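You operate a simulated robot arm through the tools that you are given. There is no shell and no other tool. Be economical: measure what you need, move in short steps, check, and stop when the job is done.

Carry out the task below with a simulated robot arm. There is one attempt and no reset: what you move stays moved.

JOB
Clear the band machine: bundle out, labels on the mat, sliding tray at LABEL, slider at green.
Fine: slide the sliding tray to LOAD before you lift the bundle; the bundle goes into the turquoise tray, the block of labels on to the black mat; other goods stay put.

Only the result counts: the job must be done as asked and must still hold three seconds after the hand-in. Knocking over, shifting, dropping, spilling or breaking anything else fails it.

ROBOT AND FRAMES
A 6-joint arm with a two-finger parallel gripper, fixed in place. Base frame: the origin is at the foot of the arm, x ahead of it, y to its left, z up; the work surface is at about z = 94. Readings come in cm, degrees, newtons and seconds.
With the tool pointing down near the work surface it reaches from about 22 to 66 cm from the base axis. Its first joint turns from -66.0 to 66.0 degrees. Payload 2.9 kg.
The tool frame sits at the grasp point between the pads (the TCP): z along the fingers, y along the line on which they close. The tips reach 3 cm beyond it. The gripper opens to 11 cm. The fingers are 2 cm wide and 1 cm thick; the gripper's body (4.8 by 11.2 cm) begins 5.5 cm behind the TCP.
Orientation is that of the tool frame in the base frame, as [roll, pitch, yaw] about the fixed x, y, z axes, in that order (R = Rz(yaw) Ry(pitch) Rx(roll)). With the fingers straight down and closing along the base's y, the tool's x points along the base's -x, its y along +y and its z along -z.

CONTROLS
- The arm moves only by the tool nudge_tool. Its arguments are lists of equal length, an entry for each row: "xyz": the shift along the base's x, y, z in m, a list of three; "angular": the turn, a rotation vector about the base's x, y, z in degrees, a list of three; "grip": the closure, from 0 (fully open) to 1 (shut). In form: {"xyz": [[x, y, z], ...], "angular": [[rx, ry, rz], ...], "grip": [grip, ...]}. A call has 1 to 8 rows; each row shifts and turns the commanded pose from where the row before left it. A row lasts 0.2 s, in which the tool goes at most 5 cm and 8.6 degrees; a call with a longer step from one row to the next is refused whole, and so is a gripper value outside its range. A pose out of reach is approached as far as the arm can. The call stops where the force on the tool passes 60 N (or 10 N more than at its start, if that is more) or the arm is blocked; 0.2 s more then pass. The fingers move at their own pace (about 10.8 cm/s each) and stop on an object; they squeeze with about 20 N. The grip force told is the motor's: it shows also when the fingers shut on nothing. Time passes only in rows, and 0.2 s behind the last, so rows that do not move let the fingers close. It gives the time, the measured TCP pose, the force on the tool (base axes), the opening and the grip force at its end, in the units of the frame above (readings bear some noise).
- Cameras (640 x 400 px; columns grow to the right, rows downward): "scene" is fixed at [9.22, 44.36, 139.5]; the picture's right is [-0.62, -0.78, 0.00], its down [-0.36, 0.28, -0.89] and it looks along [0.70, -0.56, -0.45] (base axes); focal length 214 px, centre (320, 200). "wrist" rides on the gripper at [-3.6, 0, -5.7] in the tool frame; the picture's right is [0.00, -1.00, 0.00], its down [0.97, 0.00, -0.24] and it looks along [0.24, 0.00, 0.97] (tool axes); focal length 218 px, centre (320, 200).
- camera(camera): a new picture of that camera. It takes no simulated time.
- locate(camera, pixels): for up to 12 pixels [column, row] of the newest picture of that camera ("zoom" is the newest enlarged one), the place [x, y, z] in the base frame of the surface seen there, good to about 0.3 cm. It takes no simulated time.
- zoom(camera, box): a new picture of the part [left, top, right, bottom] of that camera's present view, enlarged. It takes no simulated time.
- sign_off(): hands the job in; it is judged then, once.

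Keep the steps short. Do not move on a guess: measure, check each grasp and each placing, and mend mistakes. In all there are 80 turns and 46 pictures (those below and enlarged ones count). Leave the gripper open and the arm clear of the work at the hand-in unless told otherwise, and finish with a single line.

The tools are called after "Call:" as a command line: name --argument value ..., lists and objects as JSON in quotes. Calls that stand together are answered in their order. nudge_tool: Moves the arm, as the interface text tells. Its arguments: {"type":"object","properties":{"xyz":{"type":"array","items":{"type":"array","items":{"type":"number"}}},"angular":{"type":"array","items":{"type":"array","items":{"type":"number"}}},"grip":{"type":"array","items":{"type":"number"}}},"required":["xyz","angular","grip"]} The other tools are called the same way: camera (camera) takes a picture; locate (camera, pixels) gives the place of the surface under pixels of a picture; zoom (camera, box) takes an enlarged picture of a part of a camera's view; sign_off () hands the job in.

At the start:

```text
time: 0.0
ee_pos: [30.5, 8.93, 135.11]
tool_rot: [-180.0, 0.0, 180.0]
contact_force: [0.4, 0.2, -0.5]
gripper_width: 10.97
finger_force: 0.0
```

scene: 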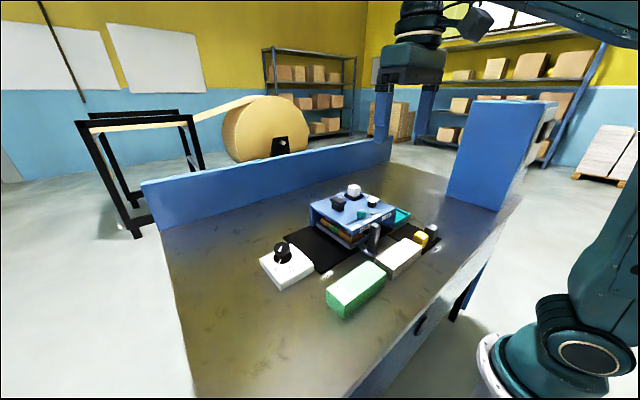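
wrist: 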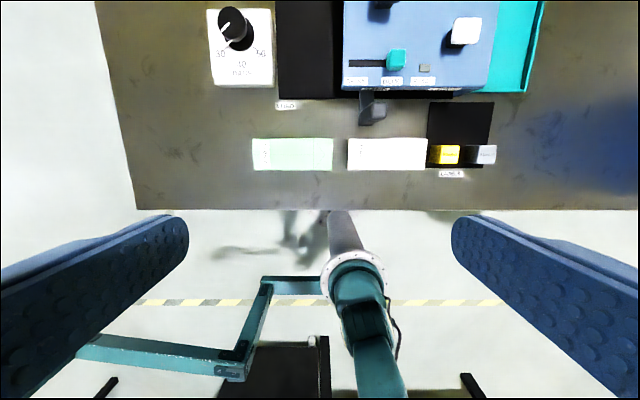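

The machine is around scene pixels (350,215). I'll zoom in on it in both views first.

Call:
zoom --camera "scene" --box '[240, 170, 450, 320]'

Call:
zoom --camera "wrist" --box '[200, 0, 560, 210]'

```text
2.67 times, centred on (345, 245) of scene
```

zoom: 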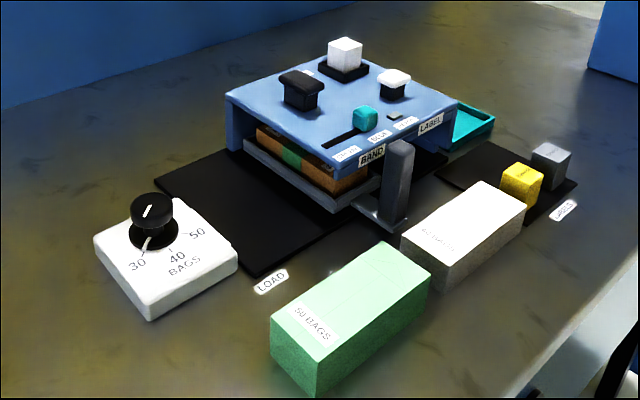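

```text
1.78 times, centred on (380, 105) of wrist
```

zoom: 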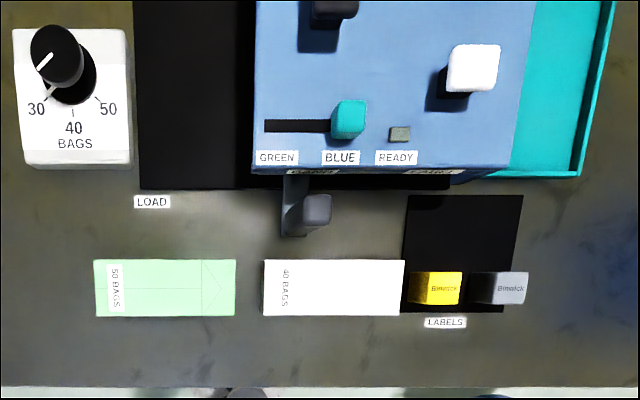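

I need coordinates of the machine parts, so I'll locate points in the wrist picture (the zoom is the newest enlarged one).

Call:
locate --camera "zoom" --pixels '[[473, 65], [335, 8], [350, 110], [400, 134], [315, 205], [435, 285], [500, 288], [463, 220], [330, 285], [550, 150], [200, 100], [265, 125]]'

Call:
nudge_tool --xyz '[[0.04, -0.02, 0], [0.04, -0.02, 0], [0.04, -0.02, 0], [0.03, -0.02, 0]]' --angular '[[0, 0, 0], [0, 0, 0], [0, 0, 0], [0, 0, 0]]' --grip '[0, 0, 0, 0]'

Call:
camera --camera "wrist"

```text
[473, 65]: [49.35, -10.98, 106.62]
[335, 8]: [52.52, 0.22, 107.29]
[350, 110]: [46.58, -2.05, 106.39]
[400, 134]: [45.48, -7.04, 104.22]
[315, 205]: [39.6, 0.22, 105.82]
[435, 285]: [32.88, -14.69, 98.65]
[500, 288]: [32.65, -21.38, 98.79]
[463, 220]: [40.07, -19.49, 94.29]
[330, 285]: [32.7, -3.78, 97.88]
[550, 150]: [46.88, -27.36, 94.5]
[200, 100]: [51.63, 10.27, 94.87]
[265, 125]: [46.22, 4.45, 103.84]
```

```text
time: 0.9
ee_pos: [44.04, 1.96, 134.7]
tool_rot: [179.8, 1.1, 178.6]
contact_force: [12.8, 6.1, -16.1]
gripper_width: 11.01
finger_force: 0.1
out of reach, approached as far as the arm can: row 4
stopped in row 4: the force on the tool passed its limit (the readings are from after the stop); the commanded pose is now the measured one
```

```text
41 pictures are left
```

wrist: 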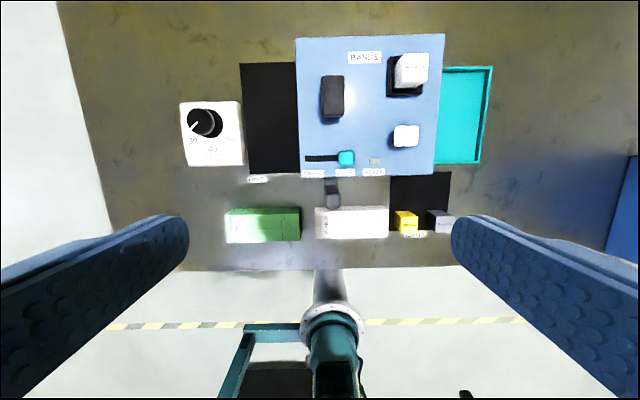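

The reach limit was hit up here. I'll zoom in on the machine top to read its signs.

Call:
zoom --camera "wrist" --box '[280, 20, 500, 180]'

Call:
zoom --camera "scene" --box '[300, 175, 400, 255]'

```text
2.50 times, centred on (390, 100) of wrist
```

zoom: 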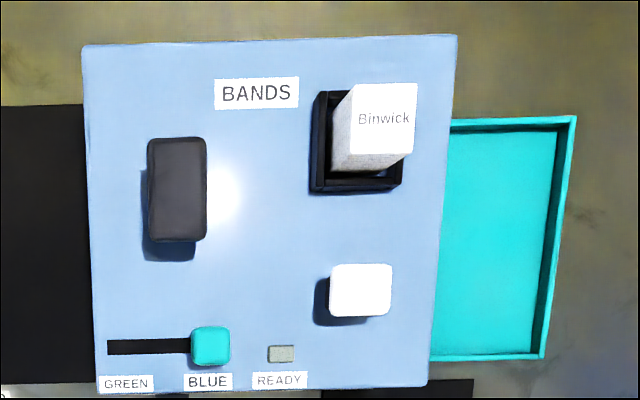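

```text
5.00 times, centred on (350, 215) of scene
```

zoom: 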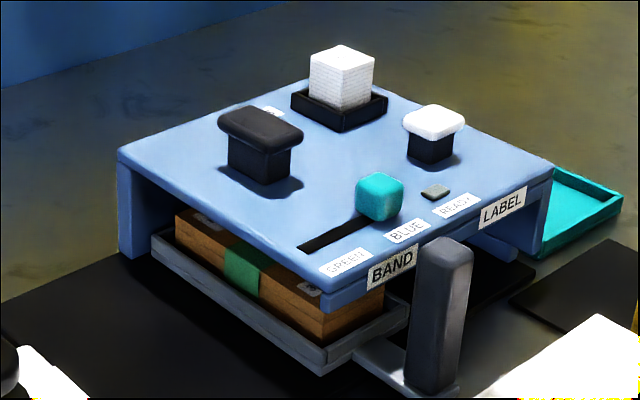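

The white "Binwick" label block sits in a holder on the machine top. The LABELS mat already carries the yellow and grey blocks. Next I'll locate edges: machine, turquoise tray, label block, knob, handle.

Call:
locate --camera "wrist" --pixels '[[438, 162], [480, 163], [491, 68], [446, 66], [460, 120], [398, 86], [428, 82], [425, 56], [400, 58], [450, 174], [447, 205], [392, 180]]'

Call:
locate --camera "zoom" --pixels '[[450, 250], [465, 262], [432, 385], [410, 380], [380, 185], [303, 248], [330, 340], [175, 215], [240, 260], [290, 300], [380, 295], [362, 345]]'

```text
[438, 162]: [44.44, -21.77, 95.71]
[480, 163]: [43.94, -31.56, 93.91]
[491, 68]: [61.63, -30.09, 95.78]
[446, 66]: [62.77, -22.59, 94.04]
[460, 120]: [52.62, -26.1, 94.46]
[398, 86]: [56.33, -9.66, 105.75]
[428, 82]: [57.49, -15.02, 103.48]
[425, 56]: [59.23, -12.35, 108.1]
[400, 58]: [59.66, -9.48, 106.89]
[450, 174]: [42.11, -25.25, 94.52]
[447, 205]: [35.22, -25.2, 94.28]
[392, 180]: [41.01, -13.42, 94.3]
```

```text
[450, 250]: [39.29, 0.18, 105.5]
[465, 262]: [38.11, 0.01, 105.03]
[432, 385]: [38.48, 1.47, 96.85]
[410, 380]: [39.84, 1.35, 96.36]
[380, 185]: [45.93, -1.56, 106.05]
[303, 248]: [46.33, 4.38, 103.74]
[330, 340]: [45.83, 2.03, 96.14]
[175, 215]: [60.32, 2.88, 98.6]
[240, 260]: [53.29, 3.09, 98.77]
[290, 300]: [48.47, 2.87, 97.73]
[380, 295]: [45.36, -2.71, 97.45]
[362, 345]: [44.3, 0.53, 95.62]
```

Handle at about (39, 0, up to z 105.5). I'll move above it and look closely.

Call:
nudge_tool --xyz '[[-0.03, -0.01, -0.03], [-0.03, -0.01, -0.03], [0, 0, -0.04], [0, 0, -0.04], [0, 0, -0.03]]' --angular '[[0, 0, 0], [0, 0, 0], [0, 0, 0], [0, 0, 0], [0, 0, 0]]' --grip '[0, 0, 0, 0, 0]'

Call:
camera --camera "wrist"

```text
time: 2.1
ee_pos: [38.04, 0.06, 117.85]
tool_rot: [179.8, 1.0, 178.7]
contact_force: [0.7, 0.1, -0.3]
gripper_width: 11.0
finger_force: 0.0
```

```text
38 pictures are left
```

wrist: 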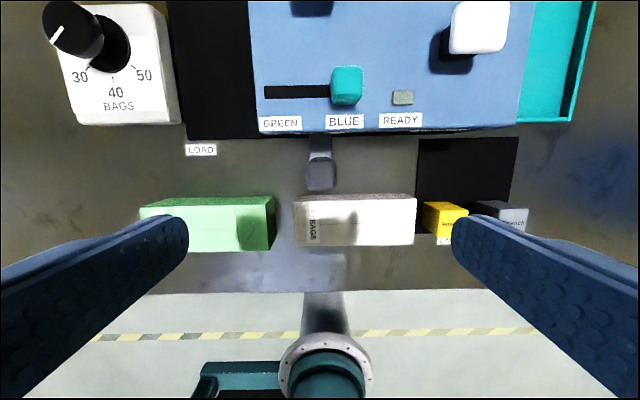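

Now I'll locate the handle, slider, LOAD sign, mat corners and black strip.

Call:
locate --camera "wrist" --pixels '[[320, 162], [320, 185], [307, 175], [335, 175], [347, 85], [200, 150], [268, 92], [420, 142], [516, 140], [435, 212], [500, 209], [190, 132]]'

Call:
nudge_tool --xyz '[[0, 0, 0]]' --angular '[[-0.2, 1, 1.3]]' --grip '[0]'

```text
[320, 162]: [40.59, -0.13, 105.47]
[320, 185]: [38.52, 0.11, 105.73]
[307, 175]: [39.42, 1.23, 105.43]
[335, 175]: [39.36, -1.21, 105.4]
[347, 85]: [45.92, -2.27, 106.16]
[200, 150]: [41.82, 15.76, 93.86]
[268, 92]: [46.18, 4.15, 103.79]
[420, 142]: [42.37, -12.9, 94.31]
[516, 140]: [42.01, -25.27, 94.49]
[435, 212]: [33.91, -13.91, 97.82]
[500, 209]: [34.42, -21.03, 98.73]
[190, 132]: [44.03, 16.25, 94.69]
```

```text
time: 2.5
ee_pos: [37.86, -0.01, 117.77]
tool_rot: [-180.0, 0.0, 180.0]
contact_force: [-0.1, -0.2, 0.1]
gripper_width: 11.02
finger_force: 0.0
```

Handle centre is (39.4, 0), top z 105.5. I'll descend to straddle it and close.

Call:
nudge_tool --xyz '[[0.0155, 0, 0], [0, 0, -0.04], [0, 0, -0.04], [0, 0, -0.04], [0, 0, -0.033], [0, 0, 0], [0, 0, 0], [0, 0, 0]]' --angular '[[0, 0, 0], [0, 0, 0], [0, 0, 0], [0, 0, 0], [0, 0, 0], [0, 0, 0], [0, 0, 0], [0, 0, 0]]' --grip '[0, 0, 0, 0, 0, 1, 1, 1]'

Call:
zoom --camera "scene" --box '[300, 155, 440, 255]'

```text
time: 4.3
ee_pos: [39.63, -0.06, 102.49]
tool_rot: [-180.0, -0.1, -180.0]
contact_force: [-2.7, 0.3, -5.2]
gripper_width: 2.58
finger_force: 45.1
```

```text
4.00 times, centred on (370, 205) of scene
```

zoom: 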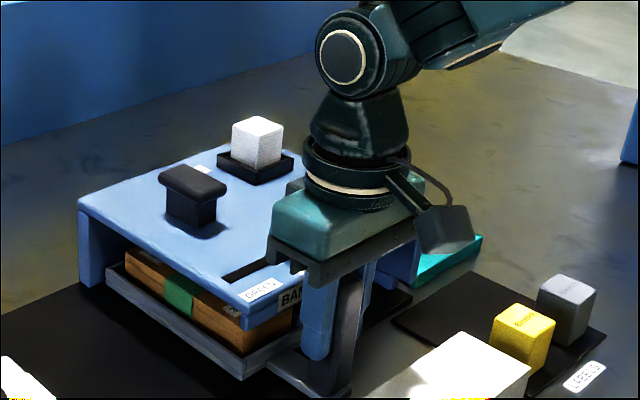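

Handle gripped (2.58 cm). Sliding it gently toward LOAD (+y).

Call:
nudge_tool --xyz '[[0, 0.015, 0], [0, 0.015, 0], [0, 0.015, 0], [0, 0.015, 0], [0, 0.015, 0], [0, 0.015, 0], [0, 0.01, 0]]' --angular '[[0, 0, 0], [0, 0, 0], [0, 0, 0], [0, 0, 0], [0, 0, 0], [0, 0, 0], [0, 0, 0]]' --grip '[1, 1, 1, 1, 1, 1, 1]'

Call:
zoom --camera "scene" --box '[250, 165, 410, 290]'

```text
time: 5.9
ee_pos: [39.55, 9.92, 102.55]
tool_rot: [-179.9, -0.1, 180.0]
contact_force: [2.8, 0.3, 4.2]
gripper_width: 2.57
finger_force: 45.4
```

```text
3.20 times, centred on (330, 228) of scene
```

zoom: 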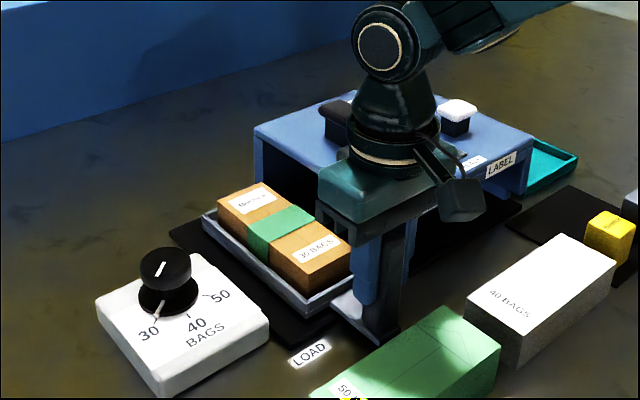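

Sliding works. I'll locate tray edge, track edge and signs to find where LOAD ends.

Call:
locate --camera "zoom" --pixels '[[205, 220], [303, 310], [185, 235], [290, 340], [308, 353], [501, 165], [350, 287], [322, 300], [233, 190], [345, 250], [375, 335], [265, 335]]'

```text
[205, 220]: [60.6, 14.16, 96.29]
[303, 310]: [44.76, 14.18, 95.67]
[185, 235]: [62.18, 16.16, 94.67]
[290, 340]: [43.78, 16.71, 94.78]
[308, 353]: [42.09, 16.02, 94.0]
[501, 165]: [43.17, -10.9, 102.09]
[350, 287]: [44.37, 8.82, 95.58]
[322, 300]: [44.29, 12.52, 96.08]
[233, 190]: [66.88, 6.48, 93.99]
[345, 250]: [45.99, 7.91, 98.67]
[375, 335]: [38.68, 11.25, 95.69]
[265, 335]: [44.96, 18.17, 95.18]
```

Tray edge is 4.2 cm beyond the handle and the track ends near y 16.4, so LOAD is about 12. I'll creep on to the stop.

Call:
nudge_tool --xyz '[[0, 0.007, 0], [0, 0.007, 0], [0, 0.005, 0], [0, 0.003, 0], [0, 0.003, 0]]' --angular '[[0, 0, 0], [0, 0, 0], [0, 0, 0], [0, 0, 0], [0, 0, 0]]' --grip '[1, 1, 1, 1, 1]'

```text
time: 7.1
ee_pos: [39.63, 11.96, 102.29]
tool_rot: [-179.8, -0.2, 179.4]
contact_force: [-4.9, -41.0, 12.9]
gripper_width: 2.62
finger_force: 44.9
```

Stop reached at y ≈ 12.0 (41 N against it). Releasing and rising.

Call:
nudge_tool --xyz '[[0, -0.004, 0], [0, 0, 0], [0, 0, 0], [0, 0, 0.04], [0, 0, 0.05], [0, 0, 0.05], [0.03, 0, 0.03]]' --angular '[[0, 0, 0], [0, 0, 0], [0, 0, 0], [0, 0, 0], [0, 0, 0], [0, 0, 0], [0, 0, 0]]' --grip '[1, 0, 0, 0, 0, 0, 0]'

Call:
camera --camera "wrist"

```text
time: 8.7
ee_pos: [42.59, 12.03, 119.38]
tool_rot: [179.9, -0.2, 179.9]
contact_force: [-0.1, -1.2, 0.3]
gripper_width: 10.99
finger_force: 0.0
```

```text
35 pictures are left
```

wrist: 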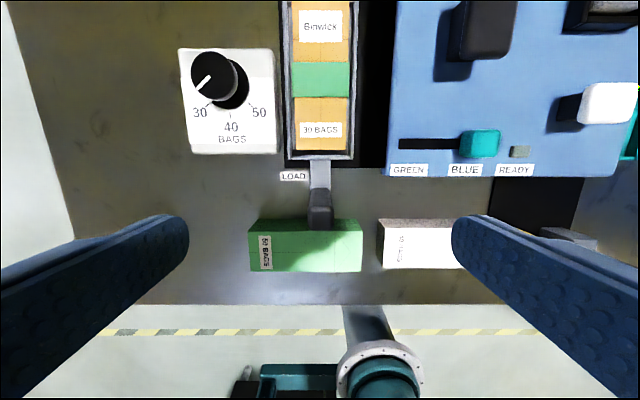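

The bundle is clear of the machine. I'll locate its edges plus neighbours (knob, machine edge).

Call:
locate --camera "wrist" --pixels '[[296, 146], [346, 146], [320, 80], [295, 20], [348, 20], [320, 5], [320, 148], [390, 100], [276, 100], [235, 70], [210, 75], [272, 150]]'

Call:
locate --camera "zoom" --pixels '[[520, 130]]'

Call:
zoom --camera "scene" --box '[240, 165, 440, 290]'

```text
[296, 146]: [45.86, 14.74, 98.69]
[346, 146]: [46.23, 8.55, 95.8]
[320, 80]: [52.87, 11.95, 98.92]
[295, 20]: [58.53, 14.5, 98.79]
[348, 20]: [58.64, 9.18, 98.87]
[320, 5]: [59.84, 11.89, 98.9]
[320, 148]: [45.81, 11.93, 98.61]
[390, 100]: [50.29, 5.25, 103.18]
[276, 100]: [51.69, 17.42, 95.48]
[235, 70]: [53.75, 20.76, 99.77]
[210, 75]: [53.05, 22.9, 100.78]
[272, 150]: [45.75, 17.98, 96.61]
```

```text
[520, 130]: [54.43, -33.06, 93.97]
```

```text
3.20 times, centred on (340, 228) of scene
```

zoom: 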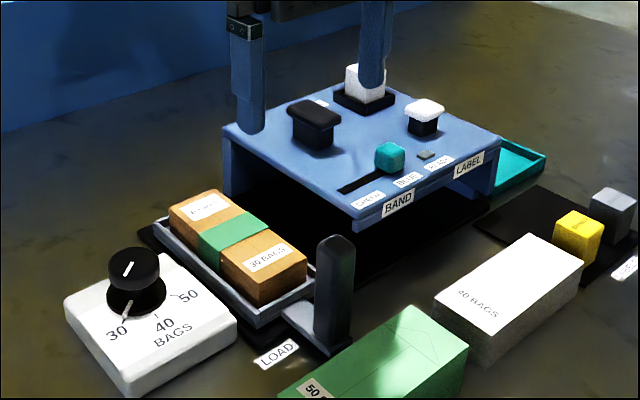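

Bundle: x 45.8–60.3, y 9.2–14.6, top z 98.9. Before lifting it, I'll look at the turquoise tray and label block from above.

Call:
nudge_tool --xyz '[[0, -0.05, 0], [0, -0.05, 0], [0, -0.05, 0], [0, -0.05, 0], [0, -0.05, 0], [0, -0.05, 0], [0, -0.05, 0], [0, 0, 0]]' --angular '[[0, 0, 0], [0, 0, 0], [0, 0, 0], [0, 0, 0], [0, 0, 0], [0, 0, 0], [0, 0, 0], [0, 0, 0]]' --grip '[0, 0, 0, 0, 0, 0, 0, 0]'

Call:
camera --camera "wrist"

```text
time: 10.5
ee_pos: [42.45, -23.02, 119.39]
tool_rot: [-180.0, -0.1, 180.0]
contact_force: [-1.0, -0.7, 0.2]
gripper_width: 11.0
finger_force: 0.0
```

```text
33 pictures are left
```

wrist: 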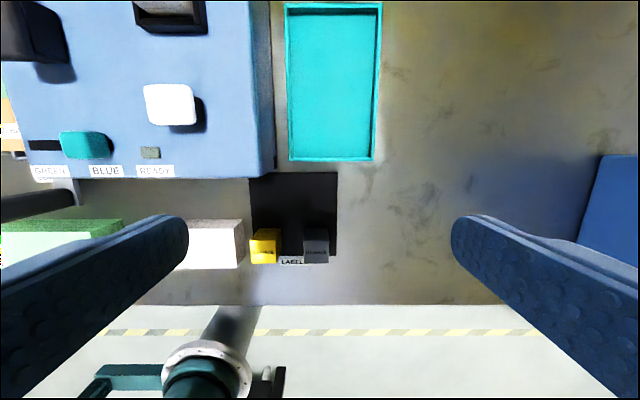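

Call:
locate --camera "wrist" --pixels '[[286, 160], [376, 160], [381, 6], [286, 6], [335, 100], [278, 130], [268, 100], [252, 174], [336, 174], [336, 234], [263, 240], [316, 244]]'

Call:
nudge_tool --xyz '[[0.04, 0.02, 0], [0.04, 0.03, 0], [0.02, 0.03, 0], [0, 0, 0]]' --angular '[[0, 0, 0], [0, 0, 0], [0, 0, 0], [0, 0, 0]]' --grip '[0, 0, 0, 0]'

Call:
camera --camera "wrist"

```text
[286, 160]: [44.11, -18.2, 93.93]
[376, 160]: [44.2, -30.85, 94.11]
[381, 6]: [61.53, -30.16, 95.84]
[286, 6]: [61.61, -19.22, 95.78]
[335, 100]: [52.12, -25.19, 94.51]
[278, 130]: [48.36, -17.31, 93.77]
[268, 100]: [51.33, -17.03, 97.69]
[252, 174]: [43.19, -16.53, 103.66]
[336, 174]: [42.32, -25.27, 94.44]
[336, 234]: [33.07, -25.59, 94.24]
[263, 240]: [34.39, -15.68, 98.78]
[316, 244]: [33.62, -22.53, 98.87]
```

```text
time: 11.5
ee_pos: [52.57, -14.88, 119.49]
tool_rot: [180.0, -0.2, 179.9]
contact_force: [-0.8, 0.3, 0.0]
gripper_width: 11.02
finger_force: 0.1
```

```text
32 pictures are left
```

wrist: 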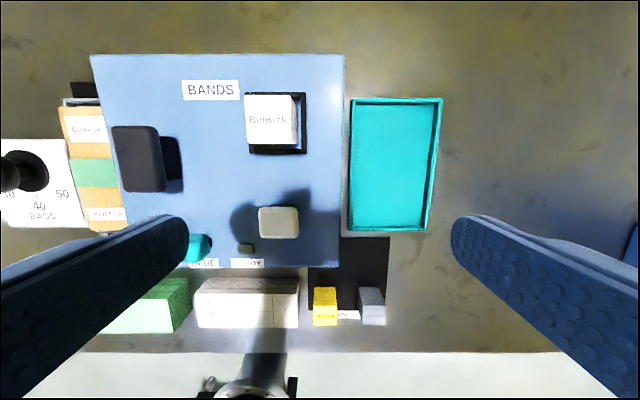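

Tray centre is (52.9, −24.8) and inner size is about 16.5×10.5, so the bundle fits as it is oriented. Now the label block and its holder at (272,120).

Call:
locate --camera "wrist" --pixels '[[249, 98], [292, 98], [249, 142], [292, 142], [270, 120], [302, 150], [302, 97], [278, 222], [298, 120], [252, 151], [320, 330], [380, 290]]'

Call:
zoom --camera "wrist" --box '[220, 70, 340, 170]'

```text
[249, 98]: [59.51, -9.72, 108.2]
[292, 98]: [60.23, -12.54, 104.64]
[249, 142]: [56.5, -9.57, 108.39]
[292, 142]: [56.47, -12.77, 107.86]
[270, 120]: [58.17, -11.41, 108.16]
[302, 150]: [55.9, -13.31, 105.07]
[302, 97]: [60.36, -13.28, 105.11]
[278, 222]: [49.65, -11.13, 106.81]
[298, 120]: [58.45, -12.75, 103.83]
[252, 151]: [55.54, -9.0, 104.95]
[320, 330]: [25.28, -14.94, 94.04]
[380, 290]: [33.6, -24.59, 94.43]
```

```text
4.00 times, centred on (280, 120) of wrist
```

zoom: 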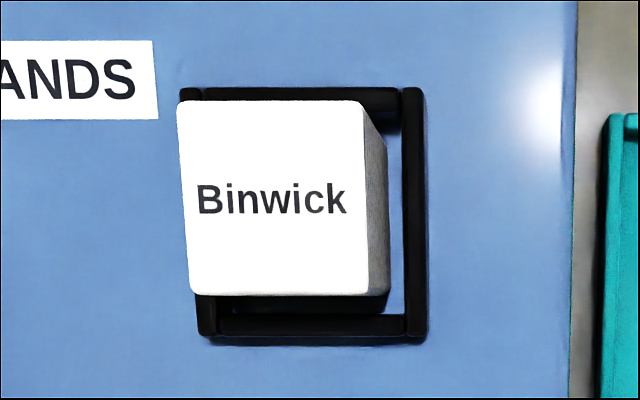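

Label block: centre (58.05, −11.2), 3.2 cm square, top 108.2, holder rim 105. Bundle first: go above it, narrowing the opening to 8 cm.

Call:
nudge_tool --xyz '[[0, 0.045, 0], [0, 0.045, 0], [0, 0.045, 0], [0, 0.045, 0], [0, 0.045, 0], [0.004, 0.0435, 0], [0, 0, -0.05], [0, 0, -0.04]]' --angular '[[0, 0, 0], [0, 0, 0], [0, 0, 0], [0, 0, 0], [0, 0, 0], [0, 0, 0], [0, 0, 0], [0, 0, 0]]' --grip '[0.27, 0.27, 0.27, 0.27, 0.27, 0.27, 0.27, 0.27]'

Call:
camera --camera "wrist"

```text
time: 13.3
ee_pos: [52.93, 12.04, 110.44]
tool_rot: [179.9, -0.1, 179.8]
contact_force: [-0.8, 0.1, 0.4]
gripper_width: 8.04
finger_force: 0.1
```

```text
30 pictures are left
```

wrist: 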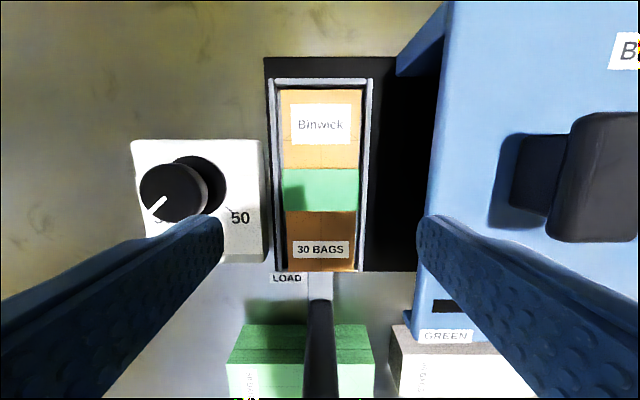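

Call:
locate --camera "wrist" --pixels '[[320, 93], [320, 268], [284, 190], [355, 190], [275, 190], [367, 190], [433, 200], [320, 190], [170, 190], [262, 200]]'

```text
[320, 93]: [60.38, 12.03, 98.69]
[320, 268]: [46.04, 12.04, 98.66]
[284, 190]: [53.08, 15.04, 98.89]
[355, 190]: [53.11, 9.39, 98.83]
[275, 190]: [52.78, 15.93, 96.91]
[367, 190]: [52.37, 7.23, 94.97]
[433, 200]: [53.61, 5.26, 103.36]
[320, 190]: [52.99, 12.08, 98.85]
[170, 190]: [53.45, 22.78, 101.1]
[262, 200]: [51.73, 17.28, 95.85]
```

Centre (53.2, 12.1) is confirmed, rim at about 96.9. I'll descend so the tips stay just above the rim, then close.

Call:
nudge_tool --xyz '[[0.002, 0, -0.04], [0, 0, -0.04], [0, 0, -0.0235], [0, 0, 0], [0, 0, 0], [0, 0, 0]]' --angular '[[0, 0, 0.2], [0, 0, 0], [0, 0, 0], [0, 0, 0], [0, 0, 0], [0, 0, 0]]' --grip '[0.27, 0.27, 0.27, 1, 1, 1]'

```text
time: 14.7
ee_pos: [53.24, 12.08, 99.99]
tool_rot: [180.0, -0.2, -179.9]
contact_force: [-0.4, -0.3, -0.4]
gripper_width: 5.94
finger_force: 20.0
```

Held at 5.94 cm with 20 N. Lifting straight up.

Call:
nudge_tool --xyz '[[0, 0, 0.02], [0, 0, 0.03], [0, 0, 0.04], [0, 0, 0.04], [0, 0, 0.04], [0, 0, 0.02], [0, 0, 0]]' --angular '[[0, 0, 0], [0, 0, 0], [0, 0, 0], [0, 0, 0], [0, 0, 0], [0, 0, 0], [0, 0, 0]]' --grip '[1, 1, 1, 1, 1, 1, 1]'

Call:
zoom --camera "scene" --box '[240, 125, 440, 290]'

```text
time: 16.3
ee_pos: [53.17, 11.91, 119.01]
tool_rot: [180.0, -0.1, -179.9]
contact_force: [0.0, -0.1, -1.4]
gripper_width: 5.94
finger_force: 19.9
```

```text
2.42 times, centred on (340, 208) of scene
```

zoom: 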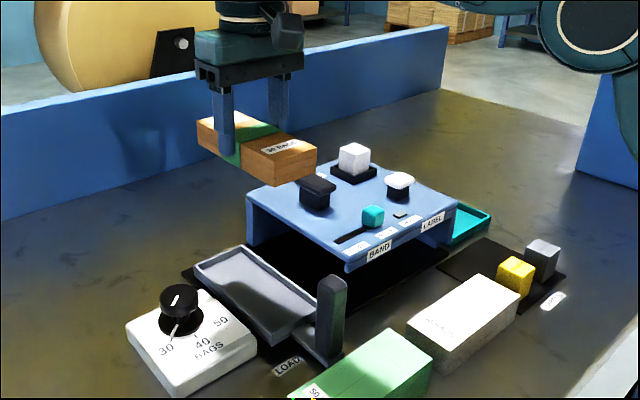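

Bundle is hanging level; its bottom is near z 114. Carrying it over the machine toward the tray at z ≈ 117.

Call:
nudge_tool --xyz '[[0, -0.04, 0], [0, -0.045, 0], [0, -0.045, -0.01], [0, -0.045, -0.01], [0, -0.045, 0], [0, -0.045, 0], [0, -0.045, 0], [0, -0.03, 0]]' --angular '[[0, 0, 0], [0, 0, 0], [0, 0, 0], [0, 0, 0], [0, 0, 0], [0, 0, 0], [0, 0, 0], [0, 0, 0]]' --grip '[1, 1, 1, 1, 1, 1, 1, 1]'

```text
time: 18.1
ee_pos: [53.11, -22.17, 117.04]
tool_rot: [-180.0, -0.2, -179.8]
contact_force: [-0.1, -1.5, -1.2]
gripper_width: 5.93
finger_force: 20.0
```

Call:
nudge_tool --xyz '[[-0.002, -0.026, 0], [0, 0, -0.04], [0, 0, -0.04], [0, 0, -0.04], [0, 0, -0.02], [0, 0, 0]]' --angular '[[0, 0, 0], [0, 0, 0], [0, 0, 0], [0, 0, 0], [0, 0, 0], [0, 0, 0]]' --grip '[1, 1, 1, 1, 1, 1]'

Call:
camera --camera "wrist"

```text
time: 19.5
ee_pos: [52.96, -24.57, 102.9]
tool_rot: [180.0, -0.1, -179.9]
contact_force: [-0.5, 0.1, -1.4]
gripper_width: 5.93
finger_force: 20.2
```

```text
28 pictures are left
```

wrist: 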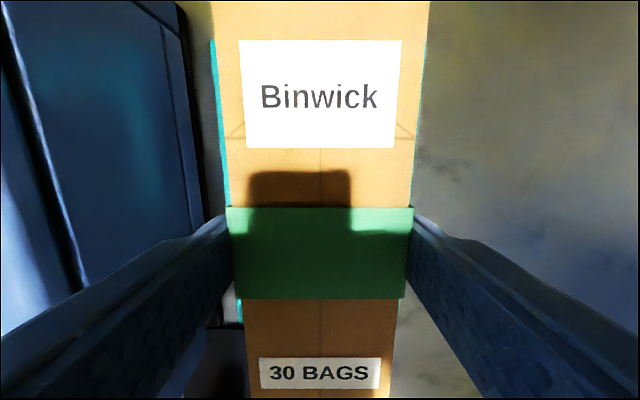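

Call:
locate --camera "wrist" --pixels '[[215, 60], [424, 60], [220, 130], [226, 190], [238, 315], [432, 60], [421, 90]]'

Call:
zoom --camera "scene" --box '[340, 140, 460, 240]'

```text
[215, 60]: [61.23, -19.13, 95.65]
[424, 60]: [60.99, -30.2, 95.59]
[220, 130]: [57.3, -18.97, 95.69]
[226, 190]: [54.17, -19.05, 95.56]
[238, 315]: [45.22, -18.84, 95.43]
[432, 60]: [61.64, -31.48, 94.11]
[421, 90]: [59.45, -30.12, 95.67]
```

```text
4.00 times, centred on (400, 190) of scene
```

zoom: 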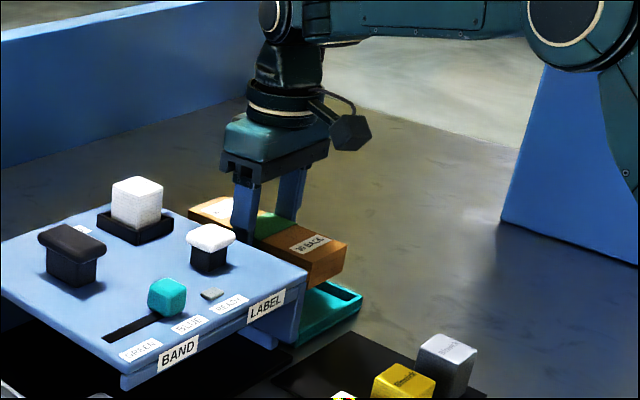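

Centred between tray rims (−19.0 and −30.2). Lowering in small steps until it touches.

Call:
nudge_tool --xyz '[[0, 0, -0.015], [0, 0, -0.01], [0, 0, -0.004], [0, 0, -0.004], [0, 0, 0]]' --angular '[[0, 0, 0], [0, 0, 0], [0, 0, 0], [0, 0, 0], [0, 0, 0]]' --grip '[1, 1, 1, 1, 1]'

```text
time: 20.7
ee_pos: [52.99, -24.67, 99.69]
tool_rot: [180.0, -0.1, -180.0]
contact_force: [-0.2, 0.1, -1.6]
gripper_width: 5.97
finger_force: 19.9
```

Call:
nudge_tool --xyz '[[0, 0, -0.003], [0, 0, -0.003], [0, 0, 0]]' --angular '[[0, 0, 0], [0, 0, 0], [0, 0, 0]]' --grip '[1, 1, 1]'

```text
time: 21.5
ee_pos: [52.96, -24.65, 99.0]
tool_rot: [180.0, -0.1, -179.9]
contact_force: [-1.3, 0.1, -1.2]
gripper_width: 5.94
finger_force: 19.7
```

Still hanging; a bit further.

Call:
nudge_tool --xyz '[[0, 0, -0.003], [0, 0, -0.002], [0, 0, 0]]' --angular '[[0, 0, 0], [0, 0, 0], [0, 0, 0]]' --grip '[1, 1, 1]'

```text
time: 22.3
ee_pos: [52.79, -24.74, 98.76]
tool_rot: [-180.0, -0.1, -179.9]
contact_force: [0.3, 0.5, -0.1]
gripper_width: 5.97
finger_force: 19.8
```

Call:
nudge_tool --xyz '[[0, 0, -0.002], [0, 0, 0]]' --angular '[[0, 0, 0], [0, 0, 0]]' --grip '[1, 1]'

```text
time: 22.9
ee_pos: [52.99, -24.72, 98.57]
tool_rot: [180.0, 0.0, -180.0]
contact_force: [-4.5, 2.2, 15.8]
gripper_width: 5.95
finger_force: 19.9
```

Contact (15.8 N up): the bundle rests on the tray floor. Opening to 8 cm and rising.

Call:
nudge_tool --xyz '[[0, 0, 0.001], [0, 0, 0], [0, 0, 0.03], [0, 0, 0.05], [0, 0, 0.05], [0, 0, 0.04], [0, 0, 0]]' --angular '[[0, 0, 0], [0, 0, 0], [0, 0, 0], [0, 0, 0], [0, 0, 0], [0, 0, 0], [0, 0, 0]]' --grip '[0.25, 0.25, 0.25, 0.25, 0.25, 0.25, 0.25]'

Call:
camera --camera "wrist"

```text
time: 24.5
ee_pos: [52.98, -24.65, 115.72]
tool_rot: [180.0, -0.2, -180.0]
contact_force: [0.7, -0.1, 0.0]
gripper_width: 8.26
finger_force: 0.0
```

```text
26 pictures are left
```

wrist: 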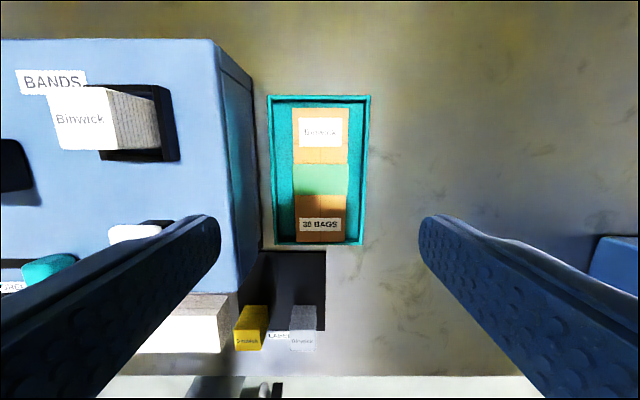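

Bundle lies inside the tray. Now over the label block at (58.05, −11.2).

Call:
nudge_tool --xyz '[[0.01, 0.035, 0.02], [0.02, 0.05, 0], [0.0205, 0.0495, 0], [0, 0, 0]]' --angular '[[0, 0, 0], [0, 0, 0], [0, 0, 0], [0, 0, 0]]' --grip '[0.4, 0.4, 0.4, 0.4]'

Call:
camera --camera "wrist"

```text
refused: row 2 steps farther than a row can; nothing moved
```

```text
25 pictures are left
```

wrist: 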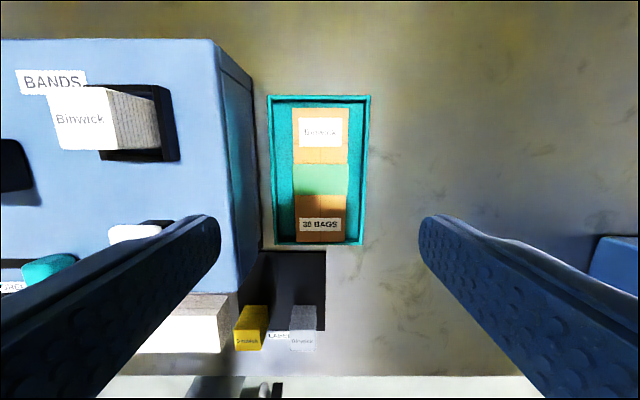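

One row was too long, so I'm splitting it.

Call:
nudge_tool --xyz '[[0.01, 0.03, 0.02], [0.015, 0.035, 0], [0.015, 0.035, 0], [0.0105, 0.0345, 0], [0, 0, 0]]' --angular '[[0, 0, 0], [0, 0, 0], [0, 0, 0], [0, 0, 0], [0, 0, 0]]' --grip '[0.4, 0.4, 0.4, 0.4, 0.4]'

Call:
camera --camera "wrist"

```text
time: 25.7
ee_pos: [58.06, -11.19, 117.67]
tool_rot: [-179.9, -0.2, -179.8]
contact_force: [0.0, -0.8, -0.1]
gripper_width: 6.59
finger_force: 0.0
```

```text
24 pictures are left
```

wrist: 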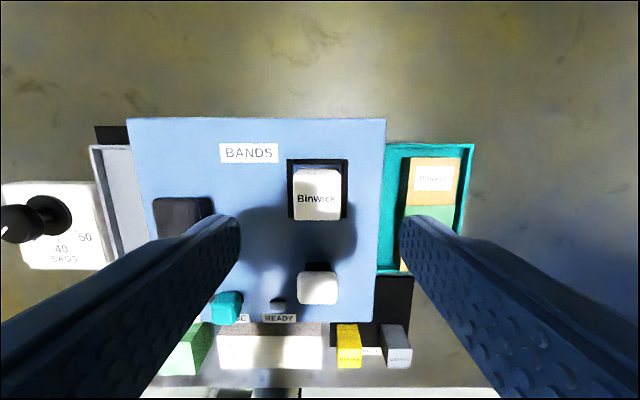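

Call:
locate --camera "wrist" --pixels '[[317, 172], [317, 216], [297, 195], [338, 195], [290, 190], [345, 190], [317, 280], [180, 215]]'

```text
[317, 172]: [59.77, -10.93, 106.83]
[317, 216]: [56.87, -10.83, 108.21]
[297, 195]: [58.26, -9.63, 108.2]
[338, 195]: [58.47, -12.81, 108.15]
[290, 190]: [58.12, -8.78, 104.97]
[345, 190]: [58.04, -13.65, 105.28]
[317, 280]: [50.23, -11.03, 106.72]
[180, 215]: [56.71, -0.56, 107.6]
```

Block centre (58.2, −11.2). Descend to TCP 108.6 (tips above the 105.2 rim) and close.

Call:
nudge_tool --xyz '[[0.001, 0, -0.04], [0, 0, -0.035], [0, 0, -0.0155], [0, 0, 0], [0, 0, 0], [0, 0, 0]]' --angular '[[0, 0, 0], [0, 0, 0], [0, 0, 0], [0, 0, 0], [0, 0, 0], [0, 0, 0]]' --grip '[0.4, 0.4, 0.4, 1, 1, 1]'

```text
time: 27.1
ee_pos: [58.23, -11.27, 108.57]
tool_rot: [179.9, -0.1, -179.8]
contact_force: [0.1, -1.1, 0.8]
gripper_width: 3.35
finger_force: 19.8
```

Gripped (3.35 cm). Lift, then carry to the free back part of the LABELS mat at (38.8, −19.6).

Call:
nudge_tool --xyz '[[0, 0, 0.03], [0, 0, 0.03], [0, 0, 0.03], [-0.04, -0.018, 0], [-0.04, -0.018, 0], [-0.04, -0.018, 0], [-0.04, -0.018, 0], [-0.034, -0.011, 0]]' --angular '[[0, 0, 0], [0, 0, 0], [0, 0, 0], [0, 0, 0], [0, 0, 0], [0, 0, 0], [0, 0, 0], [0, 0, 0]]' --grip '[1, 1, 1, 1, 1, 1, 1, 1]'

Call:
camera --camera "wrist"

```text
time: 28.9
ee_pos: [38.54, -19.5, 117.55]
tool_rot: [179.9, -0.1, -179.8]
contact_force: [-0.1, -1.0, -0.1]
gripper_width: 3.31
finger_force: 19.8
```

```text
23 pictures are left
```

wrist: 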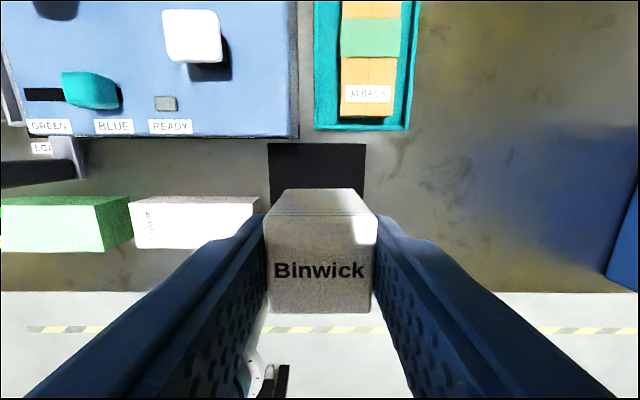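

Call:
nudge_tool --xyz '[[0.004, 0, -0.04], [0, 0, -0.04], [0, 0, -0.04], [0, 0, -0.04], [0, 0, 0]]' --angular '[[0, 0, 0], [0, 0, 0], [0, 0, 0], [0, 0, 0], [0, 0, 0]]' --grip '[1, 1, 1, 1, 1]'

Call:
zoom --camera "scene" --box '[340, 160, 480, 270]'

```text
time: 30.1
ee_pos: [39.07, -19.52, 101.49]
tool_rot: [180.0, -0.1, -179.8]
contact_force: [0.8, -0.1, -0.4]
gripper_width: 3.33
finger_force: 19.6
```

```text
3.64 times, centred on (410, 215) of scene
```

zoom: 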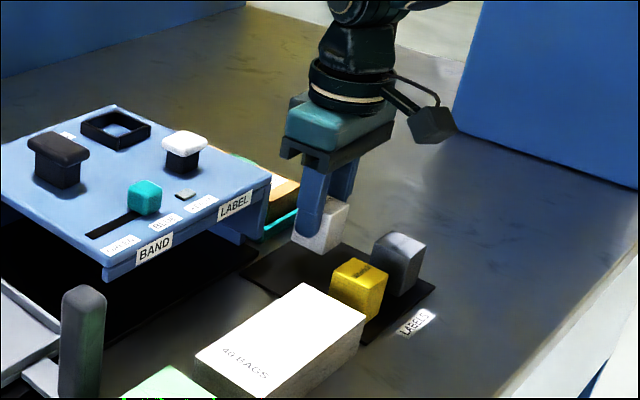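

Clear of everything; lowering to touch.

Call:
nudge_tool --xyz '[[0, 0, -0.012], [0, 0, -0.006], [0, 0, -0.003], [0, 0, 0]]' --angular '[[0, 0, 0], [0, 0, 0], [0, 0, 0], [0, 0, 0]]' --grip '[1, 1, 1, 1]'

```text
time: 31.1
ee_pos: [39.05, -19.57, 99.41]
tool_rot: [179.9, -0.1, -179.9]
contact_force: [-0.5, 0.6, 0.1]
gripper_width: 3.35
finger_force: 20.0
```

Call:
nudge_tool --xyz '[[0, 0, -0.003], [0, 0, -0.002], [0, 0, 0]]' --angular '[[0, 0, 0], [0, 0, 0], [0, 0, 0]]' --grip '[1, 1, 1]'

```text
time: 31.9
ee_pos: [39.07, -19.64, 99.1]
tool_rot: [-179.8, 0.1, -179.9]
contact_force: [-2.2, 1.8, 20.8]
gripper_width: 3.35
finger_force: 20.1
```

Touching (20.8 N). Opening and rising.

Call:
nudge_tool --xyz '[[0, 0, 0.001], [0, 0, 0], [0, 0, 0.03], [0, 0, 0.05], [0, 0, 0.05], [0, 0, 0.04]]' --angular '[[0, 0, 0], [0, 0, 0], [0, 0, 0], [0, 0, 0], [0, 0, 0], [0, 0, 0]]' --grip '[0.4, 0.4, 0.4, 0.4, 0.4, 0.4]'

Call:
camera --camera "wrist"

```text
time: 33.3
ee_pos: [39.02, -19.46, 116.02]
tool_rot: [-179.9, -0.1, -179.8]
contact_force: [0.5, 0.2, -0.5]
gripper_width: 6.61
finger_force: 0.0
```

```text
21 pictures are left
```

wrist: 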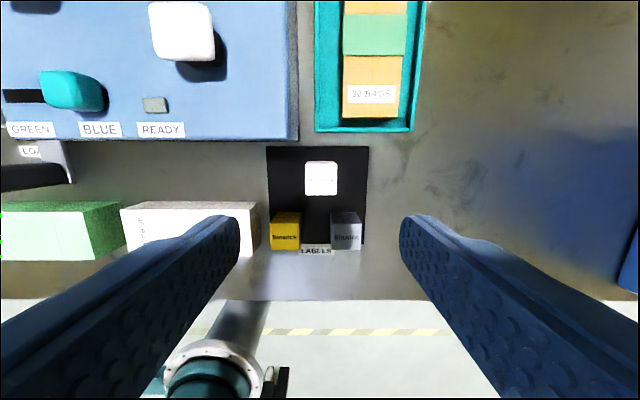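

Label block stands on the mat with the others undisturbed. Next, the slider: moving above it with an opening of 5 cm.

Call:
nudge_tool --xyz '[[0.015, 0.035, 0.01], [0.015, 0.035, 0.01], [0.015, 0.035, 0], [0.015, 0.035, 0], [0.012, 0.033, 0], [0, 0, 0]]' --angular '[[0, 0, 0], [0, 0, 0], [0, 0, 0], [0, 0, 0], [0, 0, 0], [0, 0, 0]]' --grip '[0.55, 0.55, 0.55, 0.55, 0.55, 0.55]'

Call:
camera --camera "wrist"

```text
time: 34.7
ee_pos: [46.34, -2.14, 117.92]
tool_rot: [180.0, -0.1, -179.9]
contact_force: [-0.5, -0.9, 1.1]
gripper_width: 4.95
finger_force: 0.0
```

```text
20 pictures are left
```

wrist: 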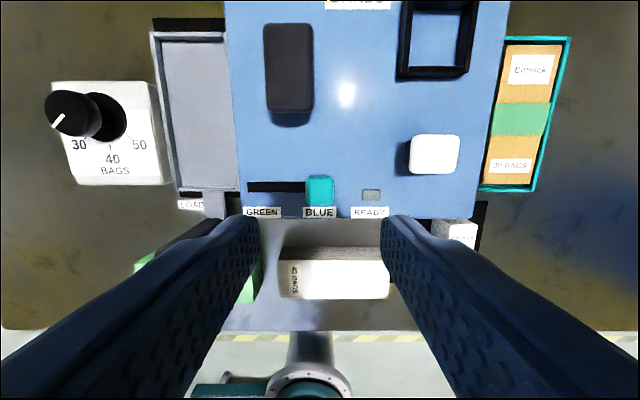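

Call:
locate --camera "wrist" --pixels '[[320, 178], [320, 203], [306, 190], [333, 190], [320, 190], [249, 187], [262, 212], [319, 212], [290, 100], [371, 193]]'

```text
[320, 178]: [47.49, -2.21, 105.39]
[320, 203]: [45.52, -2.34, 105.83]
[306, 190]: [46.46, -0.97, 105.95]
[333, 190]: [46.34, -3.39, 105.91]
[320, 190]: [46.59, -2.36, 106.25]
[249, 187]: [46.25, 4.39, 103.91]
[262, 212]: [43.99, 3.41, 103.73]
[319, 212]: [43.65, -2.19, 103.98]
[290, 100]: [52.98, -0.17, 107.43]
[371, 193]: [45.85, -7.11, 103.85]
```

Knob centre (46.45, −2.2), top 106.2; the GREEN mark is at y ≈ 3.4. Descend and grip the knob.

Call:
nudge_tool --xyz '[[0.001, 0, -0.04], [0, 0, -0.04], [0, 0, -0.0245], [0, 0, 0], [0, 0, 0], [0, 0, 0]]' --angular '[[0, 0, 0], [0, 0, 0], [0, 0, 0], [0, 0, 0], [0, 0, 0], [0, 0, 0]]' --grip '[0.55, 0.55, 0.55, 1, 1, 1]'

```text
time: 36.1
ee_pos: [46.39, -2.17, 107.62]
tool_rot: [180.0, -0.1, -179.9]
contact_force: [-0.5, 9.5, -4.3]
gripper_width: 2.28
finger_force: 45.2
```

Knob held (2.28 cm). Sliding +y toward GREEN.

Call:
nudge_tool --xyz '[[0, 0.01, 0], [0, 0.01, 0], [0, 0.01, 0], [0, 0.01, 0], [0, 0.008, 0], [0, 0.006, 0], [0, 0.003, 0]]' --angular '[[0, 0, 0], [0, 0, 0], [0, 0, 0], [0, 0, 0], [0, 0, 0], [0, 0, 0], [0, 0, 0]]' --grip '[1, 1, 1, 1, 1, 1, 1]'

```text
time: 37.7
ee_pos: [46.36, 3.39, 107.65]
tool_rot: [180.0, -0.1, -180.0]
contact_force: [0.8, -5.9, 5.5]
gripper_width: 2.3
finger_force: 45.1
```

At y 3.39; nudging slightly to check for the stop.

Call:
nudge_tool --xyz '[[0, 0.002, 0], [0, 0.002, 0], [0, 0, 0]]' --angular '[[0, 0, 0], [0, 0, 0], [0, 0, 0]]' --grip '[1, 1, 1]'

```text
time: 38.5
ee_pos: [46.41, 3.62, 107.62]
tool_rot: [-179.9, -0.1, 179.7]
contact_force: [3.9, -33.3, 13.0]
gripper_width: 2.35
finger_force: 45.1
```

At the stop (33 N). Releasing and rising to look.

Call:
nudge_tool --xyz '[[0, -0.003, 0], [0, 0, 0], [0, 0, 0], [0, 0, 0.03], [0, 0, 0.04], [-0.02, 0, 0.03]]' --angular '[[0, 0, 0], [0, 0, 0], [0, 0, 0], [0, 0, 0], [0, 0, 0], [0, 0, 0]]' --grip '[1, 0.55, 0.55, 0.55, 0.55, 0.55]'

Call:
camera --camera "wrist"

```text
time: 39.9
ee_pos: [44.32, 3.63, 117.63]
tool_rot: [-180.0, -0.3, -179.8]
contact_force: [-0.1, 0.1, 0.2]
gripper_width: 4.97
finger_force: 0.2
```

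```text
19 pictures are left
```

wrist: 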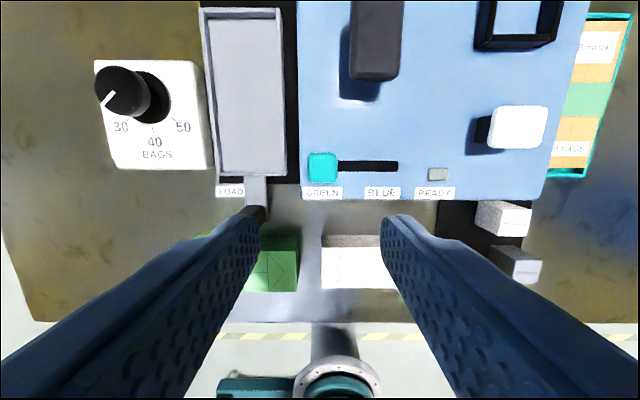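

Slider is at GREEN (322,168). Now back to the sliding tray's handle at (39.5, 12).

Call:
nudge_tool --xyz '[[-0.024, 0.042, 0], [-0.024, 0.0415, 0], [0, 0, -0.04], [0, 0, -0.04], [0, 0, -0.04], [0, 0, -0.031], [0, 0, 0]]' --angular '[[0, 0, 0], [0, 0, 0], [0, 0, 0], [0, 0, 0], [0, 0, 0], [0, 0, 0], [0, 0, 0]]' --grip '[0.2, 0.2, 0.2, 0.2, 0.2, 0.2, 0.2]'

Call:
nudge_tool --xyz '[[0, 0, 0], [0, 0, 0], [0, 0, 0]]' --angular '[[0, 0, 0], [0, 0, 0], [0, 0, 0]]' --grip '[1, 1, 1]'

```text
time: 41.5
ee_pos: [39.5, 12.01, 102.39]
tool_rot: [180.0, -0.1, -179.9]
contact_force: [0.0, -0.1, 0.6]
gripper_width: 8.78
finger_force: 0.1
```

```text
time: 42.3
ee_pos: [39.5, 11.88, 102.34]
tool_rot: [-180.0, -0.1, -179.9]
contact_force: [-1.4, 0.8, -3.9]
gripper_width: 2.59
finger_force: 45.1
```

Handle held. Sliding −y, first 12 cm.

Call:
nudge_tool --xyz '[[0, -0.015, 0], [0, -0.015, 0], [0, -0.015, 0], [0, -0.015, 0], [0, -0.015, 0], [0, -0.015, 0], [0, -0.015, 0], [0, -0.015, 0]]' --angular '[[0, 0, 0], [0, 0, 0], [0, 0, 0], [0, 0, 0], [0, 0, 0], [0, 0, 0], [0, 0, 0], [0, 0, 0]]' --grip '[1, 1, 1, 1, 1, 1, 1, 1]'

Call:
nudge_tool --xyz '[[0, -0.015, 0], [0, -0.015, 0], [0, -0.015, 0], [0, -0.015, 0], [0, -0.015, 0], [0, -0.012, 0], [0, -0.01, 0]]' --angular '[[0, 0, 0], [0, 0, 0], [0, 0, 0], [0, 0, 0], [0, 0, 0], [0, 0, 0], [0, 0, 0]]' --grip '[1, 1, 1, 1, 1, 1, 1]'

Call:
zoom --camera "scene" --box '[290, 160, 450, 280]'

```text
time: 44.1
ee_pos: [39.42, 0.04, 102.58]
tool_rot: [180.0, -0.4, -179.9]
contact_force: [-9.8, 1.6, -16.4]
gripper_width: 2.58
finger_force: 44.7
```

```text
time: 45.7
ee_pos: [39.5, -9.77, 102.38]
tool_rot: [179.9, -0.3, -179.9]
contact_force: [-11.3, 1.1, -18.3]
gripper_width: 2.6
finger_force: 44.7
```

```text
3.33 times, centred on (370, 220) of scene
```

zoom: 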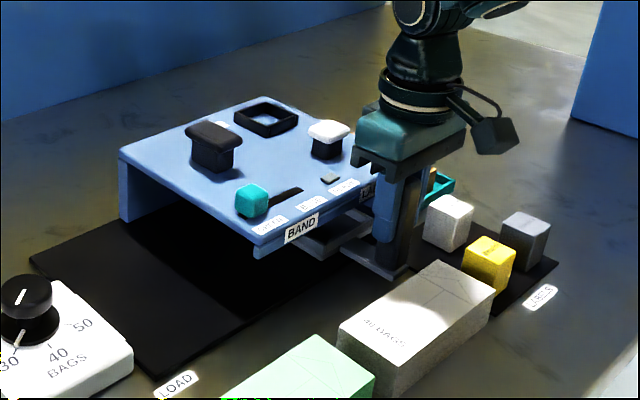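

At y −9.8; creeping to the LABEL stop.

Call:
nudge_tool --xyz '[[0, -0.006, 0], [0, -0.005, 0], [0, -0.003, 0], [0, -0.002, 0]]' --angular '[[0, 0, 0], [0, 0, 0], [0, 0, 0], [0, 0, 0]]' --grip '[1, 1, 1, 1]'

```text
time: 46.7
ee_pos: [39.58, -11.05, 102.41]
tool_rot: [179.7, -0.4, -179.5]
contact_force: [-10.2, 33.9, -12.7]
gripper_width: 2.59
finger_force: 44.5
```

Stop at y ≈ −11.05, which matches the LABEL sign (−10.9). Releasing with a small opening and rising.

Call:
nudge_tool --xyz '[[0, 0.004, 0], [0, 0, 0], [0, 0, 0], [0, 0, 0.03], [0, 0, 0.04], [0, 0, 0.05], [-0.02, 0.03, 0.02]]' --angular '[[0, 0, 0], [0, 0, 0], [0, 0, 0], [0, 0, 0], [0, 0, 0], [0, 0, 0], [0, 0, 0]]' --grip '[1, 0.5, 0.5, 0.5, 0.5, 0.5, 0]'

Call:
camera --camera "wrist"

Call:
zoom --camera "scene" --box '[240, 160, 450, 310]'

```text
time: 48.3
ee_pos: [37.53, -7.9, 116.48]
tool_rot: [180.0, -0.2, -179.9]
contact_force: [0.5, -0.1, 0.0]
gripper_width: 11.03
finger_force: 0.0
```

```text
17 pictures are left
```

wrist: 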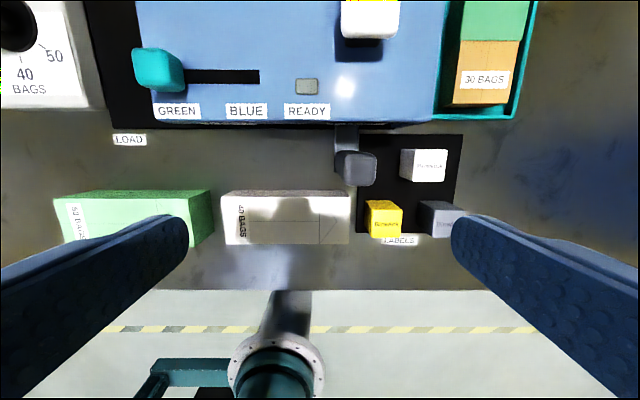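

```text
2.67 times, centred on (345, 235) of scene
```

zoom: 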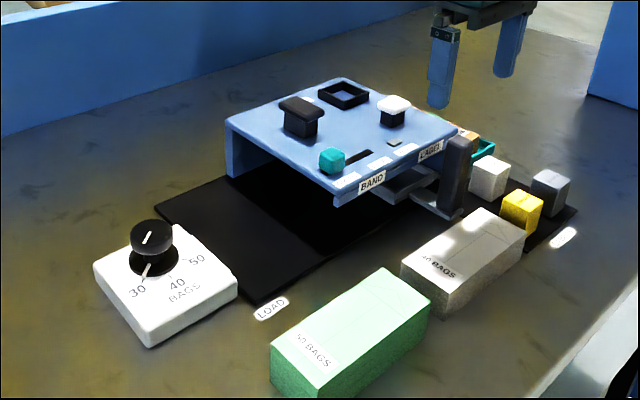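

Everything looks right. A last check of the handle position, label block, slider and bundle before clearing the arm.

Call:
locate --camera "wrist" --pixels '[[357, 168], [425, 165], [157, 70], [485, 80]]'

Call:
nudge_tool --xyz '[[-0.02, 0.03, 0.03], [-0.02, 0.03, 0.03], [0, 0, 0.04], [0, 0, 0]]' --angular '[[0, 0, 0], [0, 0, 0], [0, 0, 0], [0, 0, 0]]' --grip '[0, 0, 0, 0]'

```text
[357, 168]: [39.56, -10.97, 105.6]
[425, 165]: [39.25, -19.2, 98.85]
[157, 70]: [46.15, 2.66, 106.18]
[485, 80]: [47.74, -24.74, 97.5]
```

```text
time: 49.3
ee_pos: [33.46, -2.07, 126.53]
tool_rot: [-179.9, -0.1, -179.8]
contact_force: [0.1, -0.8, -0.2]
gripper_width: 11.0
finger_force: 0.1
```

All items check out: handle −11, labels on the mat, slider at green, bundle in the tray, arm clear. Handing in.

Call:
sign_off

```text
The job is handed in.
```

Job handed in: bundle in the turquoise tray, labels on the mat, sliding tray at LABEL, slider at green, other goods left in place.
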